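You operate a simulated robot arm through the tools that you are given. There is no shell and no other tool. Be economical: measure what you need, move in short steps, check, and stop when the job is done.

Carry out the task below with a simulated robot arm. There is one attempt and no reset: what you move stays moved.

TASK
Stack the 25 A fuse carton from the top of the long table on top of the 16 A fuse carton.
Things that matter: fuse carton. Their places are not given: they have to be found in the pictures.

It is judged by the outcome, as a careful person would: the job done as asked, and still so three seconds after it is handed in. It fails if anything else is knocked over, pushed out of place, dropped, spilled or broken.

THE ROBOT
A 7-joint arm with a two-finger parallel gripper, fixed in place. Base frame: the origin is at the foot of the arm, x ahead of it, y to its left, z up; the work surface is at about z = 0. Lengths are in m, angles in rad, forces in N, time in s.
With the tool pointing down near the work surface it reaches from about 0.22 to 0.58 m from the base axis. Its first joint turns from -1.152 to 1.152 rad. Payload 2.5 kg.
Tool frame: the origin (TCP) lies between the finger pads and is the grasp point; the fingertips stand 0.023 m ahead of it; z points along the fingers, y is the line along which they close. The gripper opens to 0.094 m. The fingers are 0.038 m wide and 0.01 m thick; the gripper's body (0.054 by 0.096 m) begins 0.039 m behind the TCP.
Orientation is that of the tool frame in the base frame, as [roll, pitch, yaw] about the fixed x, y, z axes, in that order (R = Rz(yaw) Ry(pitch) Rx(roll)). With the fingers straight down and closing along the base's y, the tool's x points along the base's -x, its y along +y and its z along -z.

THE INTERFACE
- The arm moves only by the tool arm_command. Its argument "series" is one flat list of numbers, 7 for each row, row after row: the shift along the base's x, y, z in units of 30 mm (1.0 is 30 mm), then the turn, a rotation vector about the base's x, y, z in units of 6 degrees (1.0 is 6 degrees), then the finger opening in m, from 0 to 0.094. In form: [x, y, z, wx, wy, wz, grip, x, y, z, wx, wy, wz, grip, ...]. A call has 1 to 12 rows; each row shifts and turns the commanded pose from where the row before left it. A call with a number of a shift or a turn outside -1 to 1 is refused whole. A row lasts 0.2 s, in which the tool goes at most 0.05 m and 0.15 rad; a call with a longer step from one row to the next is refused whole, and so is a gripper value outside its range. A pose out of reach is approached as far as the arm can. The call stops where the force on the tool passes 40 N (or 10 N more than at its start, if that is more) or the arm is blocked; 0.2 s more then pass. The fingers move at their own pace (about 0.108 m/s each) and stop on an object; they squeeze with about 30 N. The grip force told is the motor's: it shows also when the fingers shut on nothing. Time passes only in rows, and 0.2 s behind the last, so rows that do not move let the fingers close. It gives the time, the measured TCP pose, the force on the tool (base axes), the opening and the grip force at its end, in the units of the frame above (readings bear some noise), and new pictures: "views" is both (left out), scene, wrist or none.
- Cameras (640 x 400 px; columns grow to the right, rows downward): "scene" is fixed at [0.1157, -0.4082, 0.5406]; the picture's right is [0.84, -0.54, 0.00], its down [-0.33, -0.51, -0.80] and it looks along [0.43, 0.67, -0.60] (base axes); focal length 323 px, centre (320, 200). "wrist" rides on the gripper at [-0.039, 0, -0.044] in the tool frame; the picture's right is [0.00, -1.00, 0.00], its down [0.97, 0.00, -0.24] and it looks along [0.24, 0.00, 0.97] (tool axes); focal length 218 px, centre (320, 200).
- measure_at(camera, pixels): for up to 12 pixels [column, row] of the newest picture of that camera ("zoom" is the newest enlarged one), the place [x, y, z] in the base frame of the surface seen there, good to about 0.003 m. No time passes.
- inspect(camera, box): a new picture of the part [left, top, right, bottom] of that camera's present view, enlarged. No time passes.
- job_done(): hands the job in; it is judged then, once.

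Work in short steps. Measure before you move; look again where a grasp or a placing could have gone wrong, and mend it. You have 60 turns and 120 pictures in all, the two below and enlarged ones among them. Open the gripper and draw the arm clear of the work before you hand the job in, unless the task says otherwise; then end with one line.

The tools are called after "Call:" by a JSON object that holds its "api" and its "payload". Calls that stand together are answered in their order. arm_command: Moves the arm, as the interface text tells. Its arguments: {"type":"object","properties":{"series":{"type":"array","items":{"type":"number"}},"views":{"type":"string","enum":["both","scene","wrist","none"]}},"required":["series"]} The other tools are called the same way: measure_at (camera, pixels) gives the place of the surface under pixels of a picture; inspect (camera, box) takes an enlarged picture of a part of a camera's view; job_done () hands the job in.

At the start:

```text
time: 0.0
position: [0.3413, 0.0286, 0.2997]
ee_rot: [-3.14, 0.0, -3.141]
contact_force: [0.3, 0.1, 0.4]
grip_width: 0.094
grasp_force: 0.0
```

scene: 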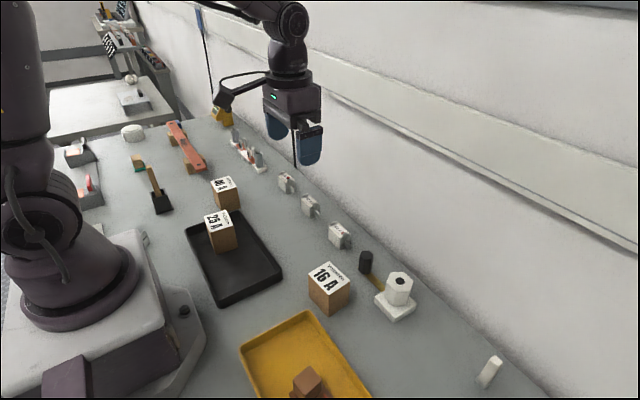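
wrist: 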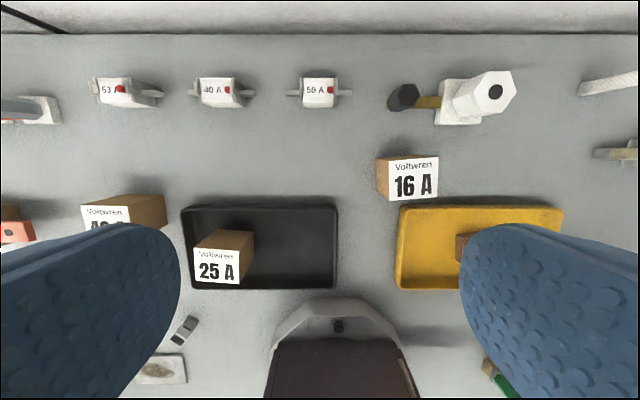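

The wrist view shows the 25 A carton near (222,262), the 16 A near (410,180) and a third near (125,212). I'll zoom in and measure.

Call:
{"api": "inspect", "payload": {"camera": "scene", "box": [180, 160, 380, 320]}}

Call:
{"api": "measure_at", "payload": {"camera": "scene", "pixels": [[205, 215], [228, 211], [233, 228], [211, 237], [213, 252], [239, 247], [237, 234], [250, 285], [309, 275], [331, 262], [351, 281], [328, 293]]}}

Call:
{"api": "measure_at", "payload": {"camera": "wrist", "pixels": [[195, 250], [240, 251], [238, 283], [195, 282], [254, 232], [389, 160], [438, 157], [438, 199], [389, 201], [377, 160], [290, 250], [360, 200]]}}

```text
2.50 times, centred on (280, 240) of scene
```

zoom: 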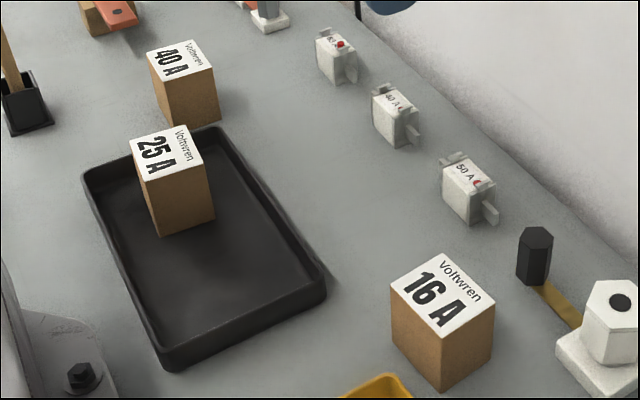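

```text
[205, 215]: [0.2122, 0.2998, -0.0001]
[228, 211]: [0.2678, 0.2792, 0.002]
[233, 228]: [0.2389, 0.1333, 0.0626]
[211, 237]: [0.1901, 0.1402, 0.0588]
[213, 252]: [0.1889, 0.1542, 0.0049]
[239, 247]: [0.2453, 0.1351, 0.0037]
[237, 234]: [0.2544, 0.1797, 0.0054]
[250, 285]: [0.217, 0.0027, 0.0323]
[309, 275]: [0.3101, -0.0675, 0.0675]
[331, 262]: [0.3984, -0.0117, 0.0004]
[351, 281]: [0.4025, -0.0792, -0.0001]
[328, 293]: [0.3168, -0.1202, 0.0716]
```

```text
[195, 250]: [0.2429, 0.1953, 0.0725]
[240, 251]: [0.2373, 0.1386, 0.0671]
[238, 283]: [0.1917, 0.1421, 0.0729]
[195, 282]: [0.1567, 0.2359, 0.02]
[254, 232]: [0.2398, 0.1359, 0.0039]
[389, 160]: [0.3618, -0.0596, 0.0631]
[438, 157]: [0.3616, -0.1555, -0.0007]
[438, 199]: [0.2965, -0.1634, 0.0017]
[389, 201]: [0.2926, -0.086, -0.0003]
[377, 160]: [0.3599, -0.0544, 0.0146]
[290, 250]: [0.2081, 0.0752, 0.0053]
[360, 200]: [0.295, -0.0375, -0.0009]
```

I'll enlarge both cartons in the wrist view for exact corners.

Call:
{"api": "inspect", "payload": {"camera": "wrist", "box": [180, 210, 276, 270]}}

Call:
{"api": "inspect", "payload": {"camera": "wrist", "box": [360, 140, 456, 200]}}

Call:
{"api": "measure_at", "payload": {"camera": "wrist", "pixels": [[197, 252], [237, 253], [236, 281], [198, 280], [218, 265], [392, 163], [435, 160], [435, 196], [393, 198], [413, 178], [414, 161], [414, 197]]}}

```text
6.67 times, centred on (228, 240) of wrist
```

zoom: 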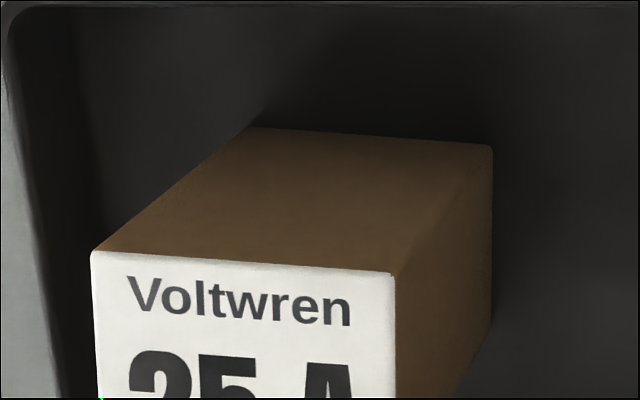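

```text
6.67 times, centred on (408, 170) of wrist
```

zoom: 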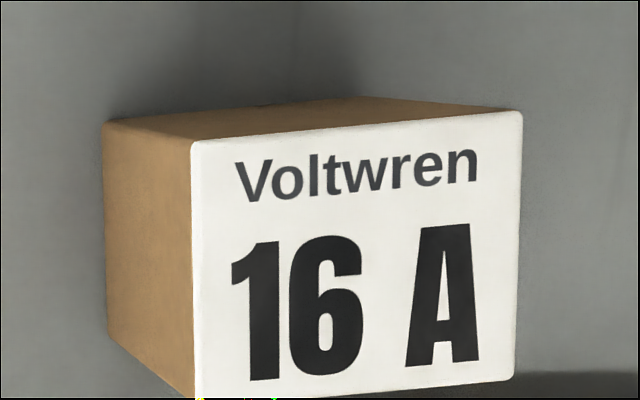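

```text
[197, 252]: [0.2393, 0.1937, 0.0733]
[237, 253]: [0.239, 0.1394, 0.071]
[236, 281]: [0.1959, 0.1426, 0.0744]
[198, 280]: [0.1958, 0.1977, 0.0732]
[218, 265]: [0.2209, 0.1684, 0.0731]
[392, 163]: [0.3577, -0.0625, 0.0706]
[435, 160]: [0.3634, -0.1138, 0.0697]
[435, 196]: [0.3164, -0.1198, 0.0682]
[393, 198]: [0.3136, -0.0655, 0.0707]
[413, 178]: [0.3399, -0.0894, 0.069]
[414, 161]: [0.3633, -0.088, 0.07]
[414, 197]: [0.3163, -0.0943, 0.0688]
```

Call:
{"api": "measure_at", "payload": {"camera": "wrist", "pixels": [[182, 215], [183, 230], [186, 250], [190, 285], [200, 207], [200, 288], [125, 212], [100, 220], [85, 210], [125, 220], [150, 230], [260, 288]]}}

Call:
{"api": "inspect", "payload": {"camera": "wrist", "box": [60, 180, 252, 300]}}

```text
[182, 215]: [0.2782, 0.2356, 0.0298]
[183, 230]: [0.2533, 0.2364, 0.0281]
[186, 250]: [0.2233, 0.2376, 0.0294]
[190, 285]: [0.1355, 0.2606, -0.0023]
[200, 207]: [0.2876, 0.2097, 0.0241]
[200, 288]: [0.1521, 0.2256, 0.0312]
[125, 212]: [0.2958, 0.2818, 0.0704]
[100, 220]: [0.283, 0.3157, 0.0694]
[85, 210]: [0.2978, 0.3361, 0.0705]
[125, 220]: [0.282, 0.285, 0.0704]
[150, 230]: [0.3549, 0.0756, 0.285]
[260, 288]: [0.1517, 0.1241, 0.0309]
```

```text
3.33 times, centred on (156, 240) of wrist
```

zoom: 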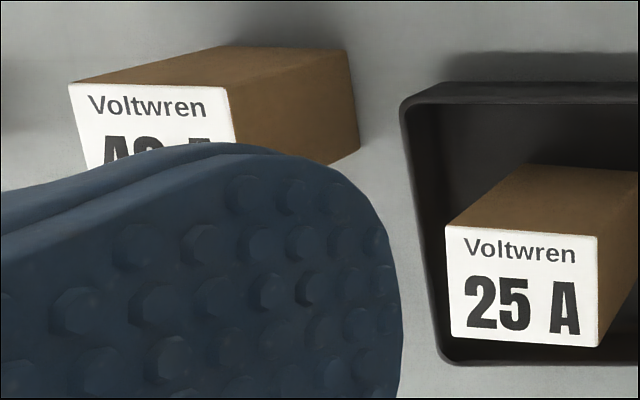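

The grasp is clear of the tray rim (z 0.03, y 0.237) and the 40 A carton. I'm moving above the 25 A carton (0.2175, 0.169), turned by -4.5°.

Call:
{"api": "arm_command", "payload": {"series": [-0.688, 0.78, -0.833, 0, 0, -0.125, 0.094, -0.688, 0.78, -0.833, 0, 0, -0.125, 0.094, -0.688, 0.78, -0.833, 0, 0, -0.125, 0.094, -0.688, 0.78, -0.833, 0, 0, -0.125, 0.094, -0.688, 0.78, -0.833, 0, 0, -0.125, 0.094, -0.688, 0.78, -0.833, 0, 0, -0.125, 0.094, 0, 0, 0, 0, 0, 0, 0.094]}}

```text
time: 1.6
position: [0.2186, 0.1691, 0.1497]
ee_rot: [-3.141, -0.001, 3.061]
contact_force: [0.3, 0.7, 0.0]
grip_width: 0.0941
grasp_force: 0.1
```

scene: 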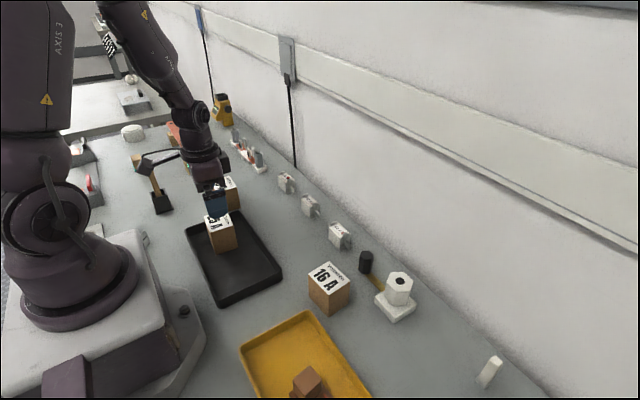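
wrist: 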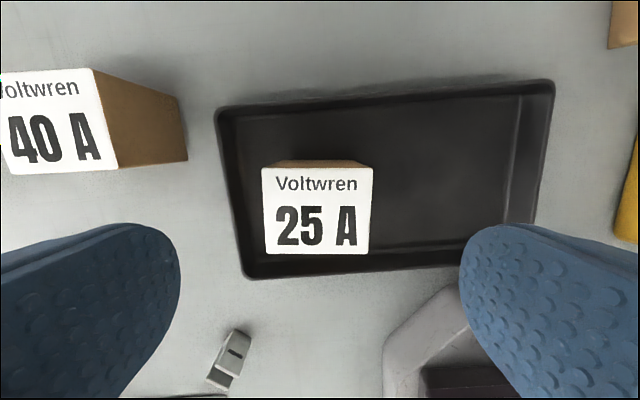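

The carton is square to the gripper and centred at column 318. I'll check its top centre before I descend.

Call:
{"api": "measure_at", "payload": {"camera": "wrist", "pixels": [[264, 170], [370, 171], [367, 252], [268, 251], [290, 160], [345, 272]]}}

```text
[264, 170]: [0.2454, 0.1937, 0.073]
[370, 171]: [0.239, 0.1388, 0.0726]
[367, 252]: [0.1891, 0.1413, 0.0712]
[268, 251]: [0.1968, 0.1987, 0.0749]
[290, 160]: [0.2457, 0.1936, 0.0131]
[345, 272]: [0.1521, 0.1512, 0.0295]
```

The centre is (0.2176, 0.168), which matches. I'm descending to z 0.056 and closing.

Call:
{"api": "arm_command", "payload": {"series": [0, -0.03, -0.78, 0, 0, 0, 0.094, 0, 0, -0.78, 0, 0, 0, 0.094, 0, 0, -0.78, 0, 0, 0, 0.094, 0, 0, -0.78, 0, 0, 0, 0.094, 0, 0, 0, 0, 0, 0, 0.094, 0, 0, 0, 0, 0, 0, 0.04, 0, 0, 0, 0, 0, 0, 0.04, 0, 0, 0, 0, 0, 0, 0.04]}}

```text
time: 3.4
position: [0.2184, 0.1669, 0.0559]
ee_rot: [-3.14, 0.0, 3.061]
contact_force: [0.0, 1.2, 0.0]
grip_width: 0.0617
grasp_force: 30.3
```

scene: 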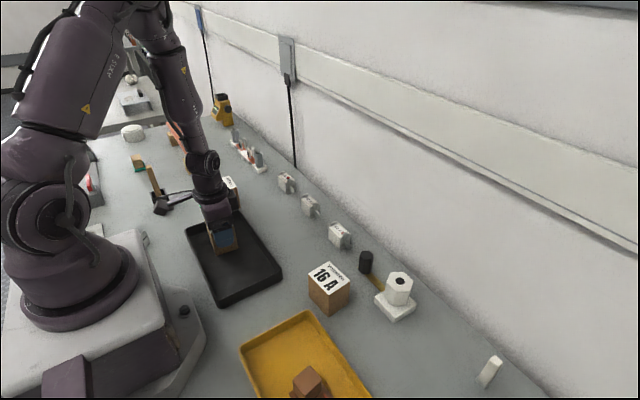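
wrist: 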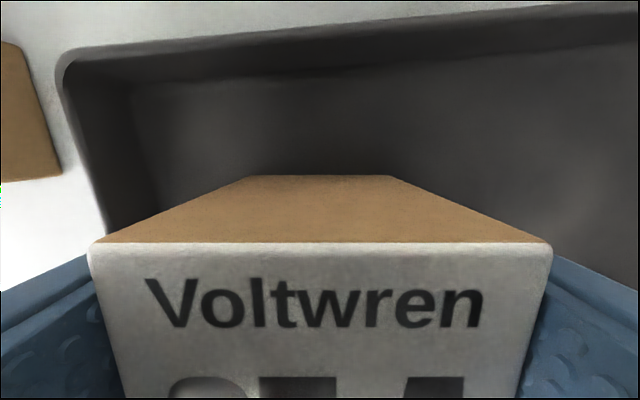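

The carton is gripped at 0.062 m. Lifting 0.12 m.

Call:
{"api": "arm_command", "payload": {"series": [0, 0, 0.5, 0, 0, 0, 0.04, 0, 0, 1, 0, 0, 0, 0.04, 0, 0, 1, 0, 0, 0, 0.04, 0, 0, 1, 0, 0, 0, 0.04, 0, 0, 0.5, 0, 0, 0, 0.04, 0, 0, 0, 0, 0, 0, 0.04]}}

```text
time: 4.8
position: [0.219, 0.1675, 0.1756]
ee_rot: [3.141, -0.001, 3.063]
contact_force: [-1.2, -0.6, -1.3]
grip_width: 0.0618
grasp_force: 29.9
```

scene: 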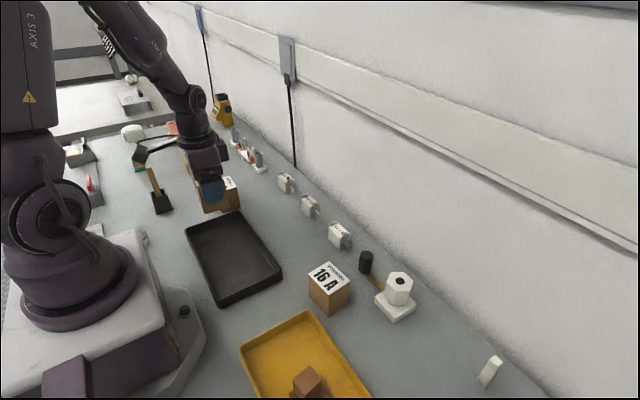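
wrist: 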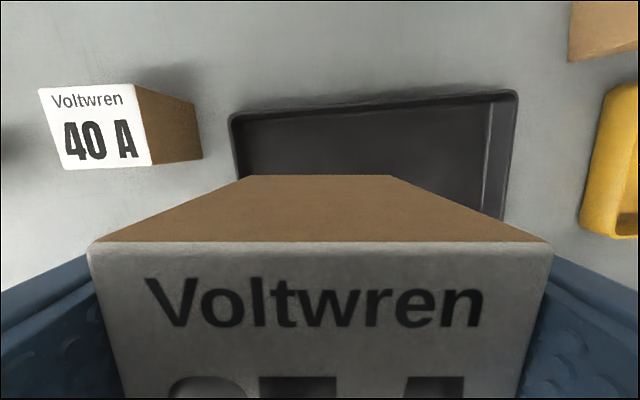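

Before carrying, I'll cross-check the 16 A carton's top from the scene camera.

Call:
{"api": "inspect", "payload": {"camera": "scene", "box": [280, 245, 376, 305]}}

```text
6.67 times, centred on (328, 275) of scene
```

zoom: 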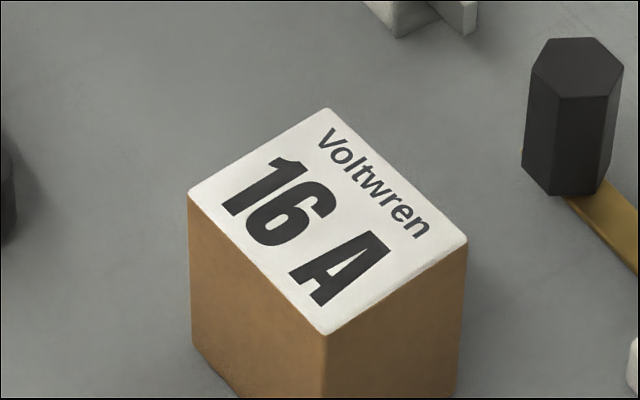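

Call:
{"api": "measure_at", "payload": {"camera": "zoom", "pixels": [[193, 192], [328, 112], [463, 240], [327, 329], [328, 218], [260, 150], [395, 174], [396, 286], [258, 260]]}}

```text
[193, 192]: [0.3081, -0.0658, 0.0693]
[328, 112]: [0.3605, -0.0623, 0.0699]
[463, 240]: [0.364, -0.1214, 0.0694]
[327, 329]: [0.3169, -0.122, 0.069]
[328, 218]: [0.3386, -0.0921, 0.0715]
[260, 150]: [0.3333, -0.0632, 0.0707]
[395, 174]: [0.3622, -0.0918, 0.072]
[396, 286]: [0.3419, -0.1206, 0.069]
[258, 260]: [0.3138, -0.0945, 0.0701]
```

The two estimates agree at centre (0.338, -0.092), top z 0.070, yaw about +6°. I'm carrying the carton there at z 0.176.

Call:
{"api": "arm_command", "payload": {"series": [0.444, -0.96, 0, 0, 0, 0.194, 0.04, 0.444, -0.96, 0, 0, 0, 0.194, 0.04, 0.444, -0.96, 0, 0, 0, 0.194, 0.04, 0.444, -0.96, 0, 0, 0, 0.194, 0.04, 0.444, -0.96, 0, 0, 0, 0.194, 0.04, 0.444, -0.96, 0, 0, 0, 0.194, 0.04, 0.444, -0.96, 0, 0, 0, 0.194, 0.04, 0.444, -0.96, 0, 0, 0, 0.194, 0.04, 0.444, -0.96, 0, 0, 0, 0.194, 0.04, 0, 0, 0, 0, 0, 0, 0.04]}}

```text
time: 7.0
position: [0.3386, -0.0907, 0.1769]
ee_rot: [3.141, 0.0, -3.036]
contact_force: [0.3, 0.1, -2.2]
grip_width: 0.0617
grasp_force: 29.7
```

scene: 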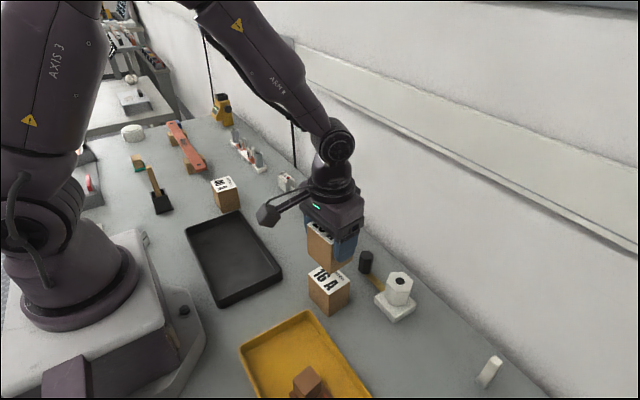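
wrist: 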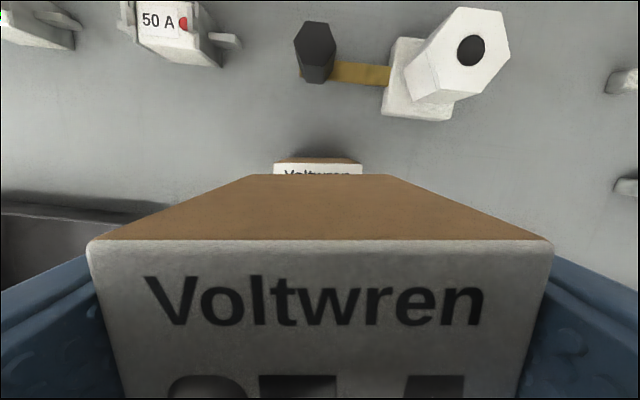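

The held carton is aligned with the 16 A carton in both yaw and column. Lowering to just above contact.

Call:
{"api": "arm_command", "payload": {"series": [0, -0.02, -0.6, 0, 0, 0, 0.04, 0, 0, -0.6, 0, 0, 0, 0.04, 0, 0, -0.4, 0, 0, 0, 0.04, 0, 0, 0, 0, 0, 0, 0.04]}}

Call:
{"api": "inspect", "payload": {"camera": "scene", "box": [270, 210, 398, 330]}}

```text
time: 8.0
position: [0.3377, -0.0927, 0.1275]
ee_rot: [-3.141, -0.001, -3.038]
contact_force: [0.8, -0.5, -2.5]
grip_width: 0.0617
grasp_force: 30.0
```

scene: 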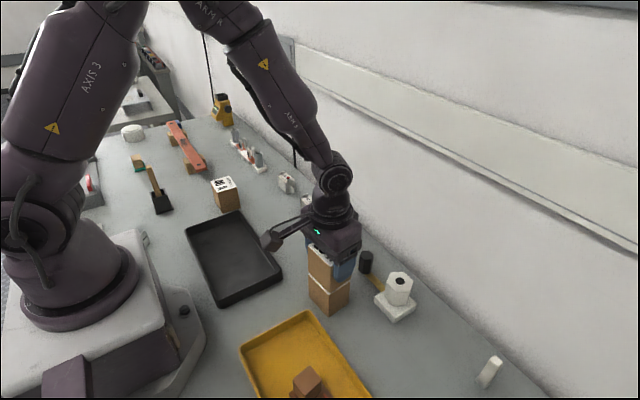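
wrist: 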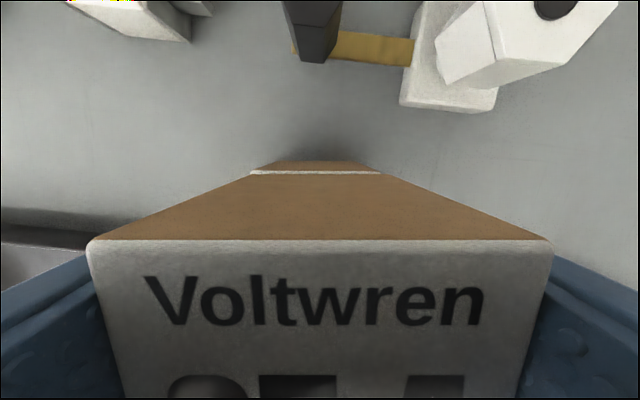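

```text
3.33 times, centred on (334, 270) of scene
```

zoom: 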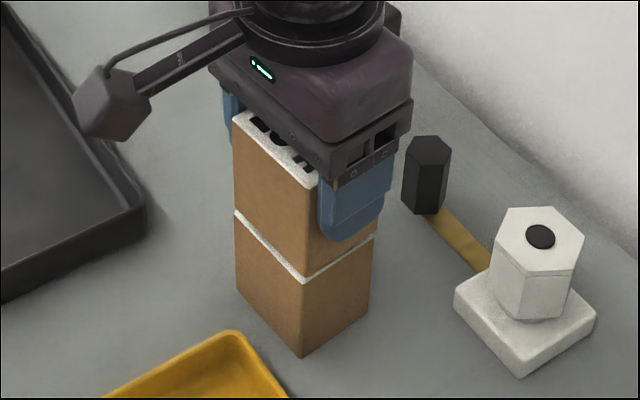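

Alignment is within about 2 mm. I'm lowering the last 6 mm gently.

Call:
{"api": "arm_command", "payload": {"series": [0, 0.05, -0.08, 0, 0, 0, 0.04, 0, 0, -0.06, 0, 0, 0, 0.04, 0, 0, -0.05, 0, 0, 0, 0.04, 0, 0, 0, 0, 0, 0, 0.04]}}

Call:
{"api": "inspect", "payload": {"camera": "scene", "box": [270, 210, 398, 330]}}

```text
time: 9.0
position: [0.3379, -0.091, 0.1222]
ee_rot: [-3.141, 0.0, -3.037]
contact_force: [0.1, 0.6, -2.8]
grip_width: 0.0619
grasp_force: 29.9
```

scene: 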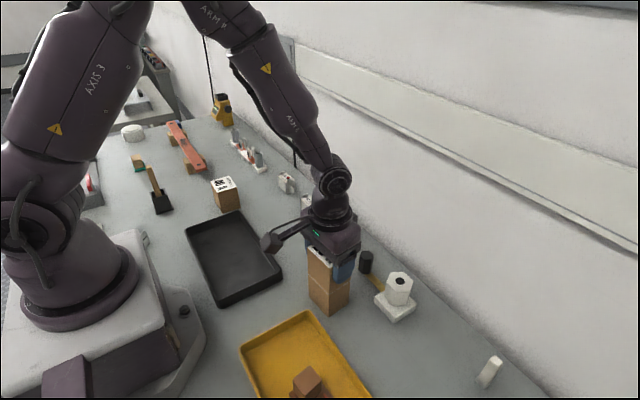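
wrist: 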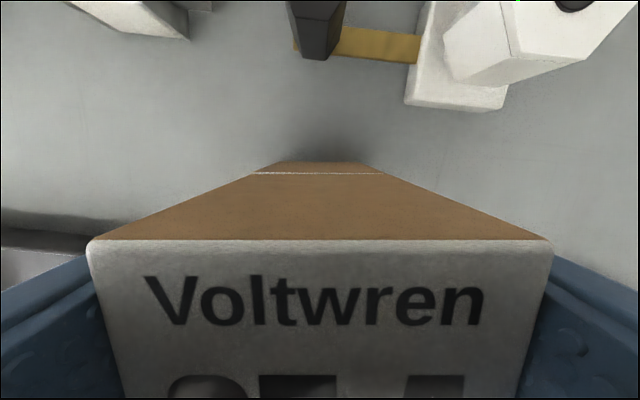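

```text
3.33 times, centred on (334, 270) of scene
```

zoom: 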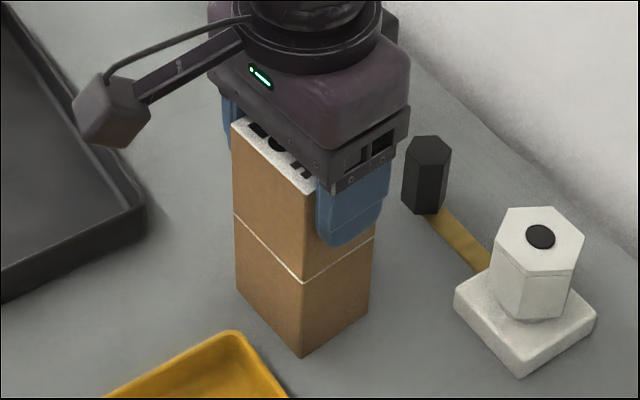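

A gap of about 1–2 mm remains, with no contact force yet. Lowering in sub-millimetre steps.

Call:
{"api": "arm_command", "payload": {"series": [0, 0, -0.03, 0, 0, 0, 0.04, 0, 0, -0.02, 0, 0, 0, 0.04, 0, 0, 0, 0, 0, 0, 0.04], "views": "wrist"}}

```text
time: 9.8
position: [0.3378, -0.0916, 0.1209]
ee_rot: [-3.14, 0.0, -3.039]
contact_force: [-6.5, 1.0, 22.2]
grip_width: 0.0618
grasp_force: 30.1
```

wrist: 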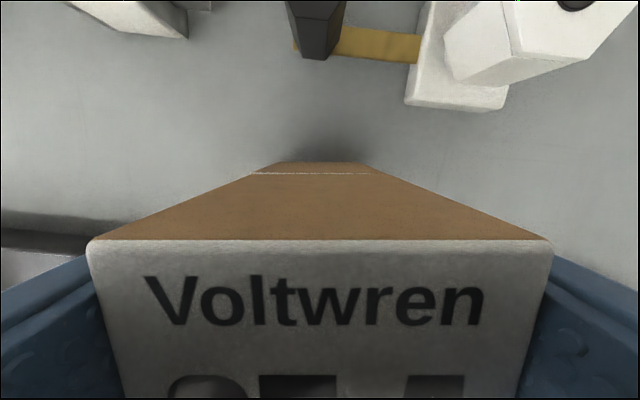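

Contact at 22 N. I'll ease up slightly and open gradually.

Call:
{"api": "arm_command", "payload": {"series": [0, 0, 0.018, 0, 0, 0, 0.04, 0, 0, 0, 0, 0, 0, 0.04, 0, 0, 0, 0, 0, 0, 0.064, 0, 0, 0, 0, 0, 0, 0.07, 0, 0, 0, 0, 0, 0, 0.08, 0, 0, 0, 0, 0, 0, 0.094, 0, 0, 0, 0, 0, 0, 0.094]}}

```text
time: 11.4
position: [0.3369, -0.0913, 0.1213]
ee_rot: [-3.141, -0.001, -3.036]
contact_force: [1.3, -0.6, -0.5]
grip_width: 0.0941
grasp_force: 0.0
```

scene: 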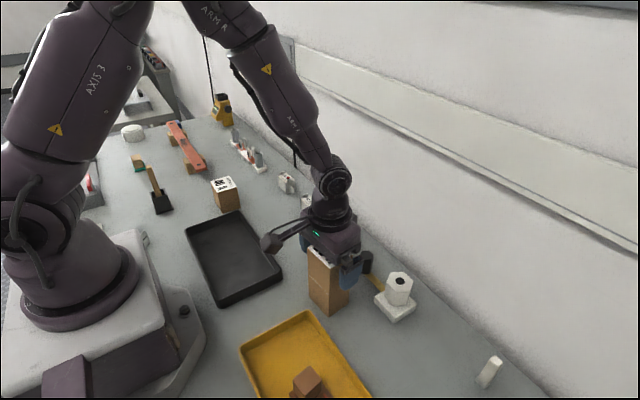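
wrist: 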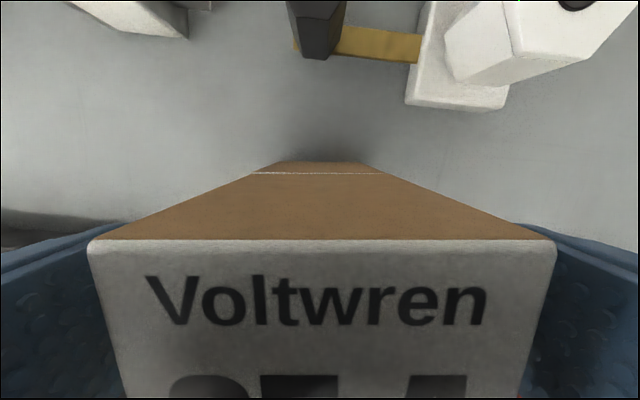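

The fingers are open and the carton hasn't moved. Raising straight up and clear.

Call:
{"api": "arm_command", "payload": {"series": [0, 0, 0.5, 0, 0, 0, 0.094, 0, 0, 1, 0, 0, 0, 0.094, 0, 0, 1, 0, 0, 0, 0.094, 0, 0, 1, 0, 0, 0, 0.094, 0, 0, 1, 0, 0, 0, 0.094, 0, 0, 1, 0, 0, 0, 0.094, -0.3, 1, 0, 0, 0, 0, 0.094, -0.3, 1, 0, 0, 0, 0, 0.094, -0.3, 1, 0, 0, 0, 0, 0.094, 0, 0, 0, 0, 0, 0, 0.094]}}

Call:
{"api": "inspect", "payload": {"camera": "scene", "box": [270, 210, 398, 330]}}

```text
time: 13.6
position: [0.3112, 0.001, 0.285]
ee_rot: [3.141, 0.0, -3.036]
contact_force: [-0.1, -0.5, 0.4]
grip_width: 0.094
grasp_force: 0.0
```

scene: 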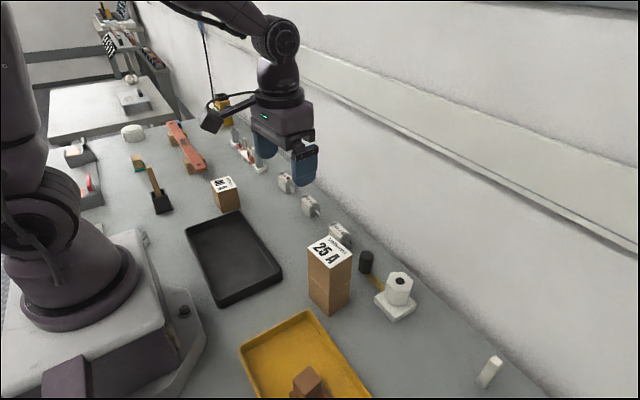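
wrist: 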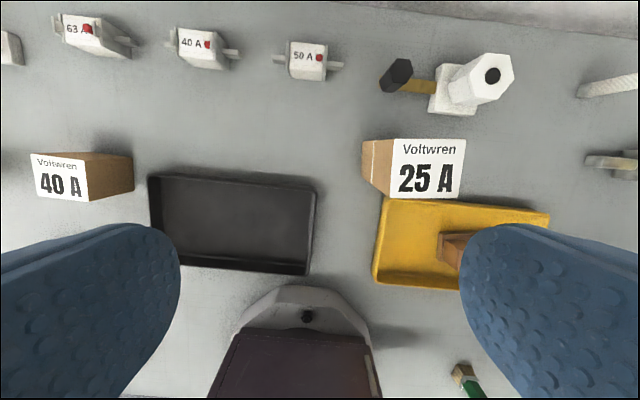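

```text
3.33 times, centred on (334, 270) of scene
```

zoom: 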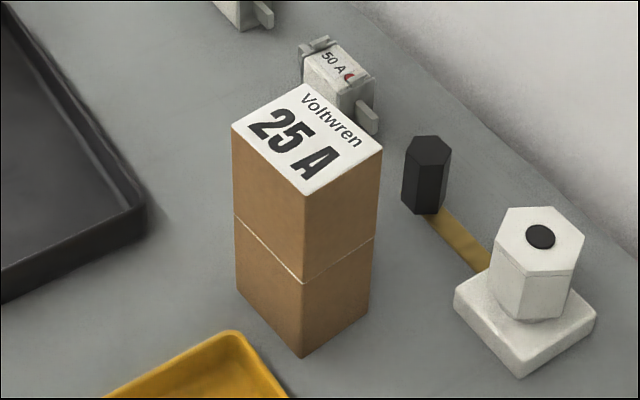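

The 25 A carton sits square on the 16 A carton, nothing else has moved, and the arm is clear with the gripper open.

Call:
{"api": "job_done", "payload": {}}

```text
The job is handed in.
```

The 25 A fuse carton is stacked squarely on the 16 A carton, the gripper is open, and the arm is clear of the work.
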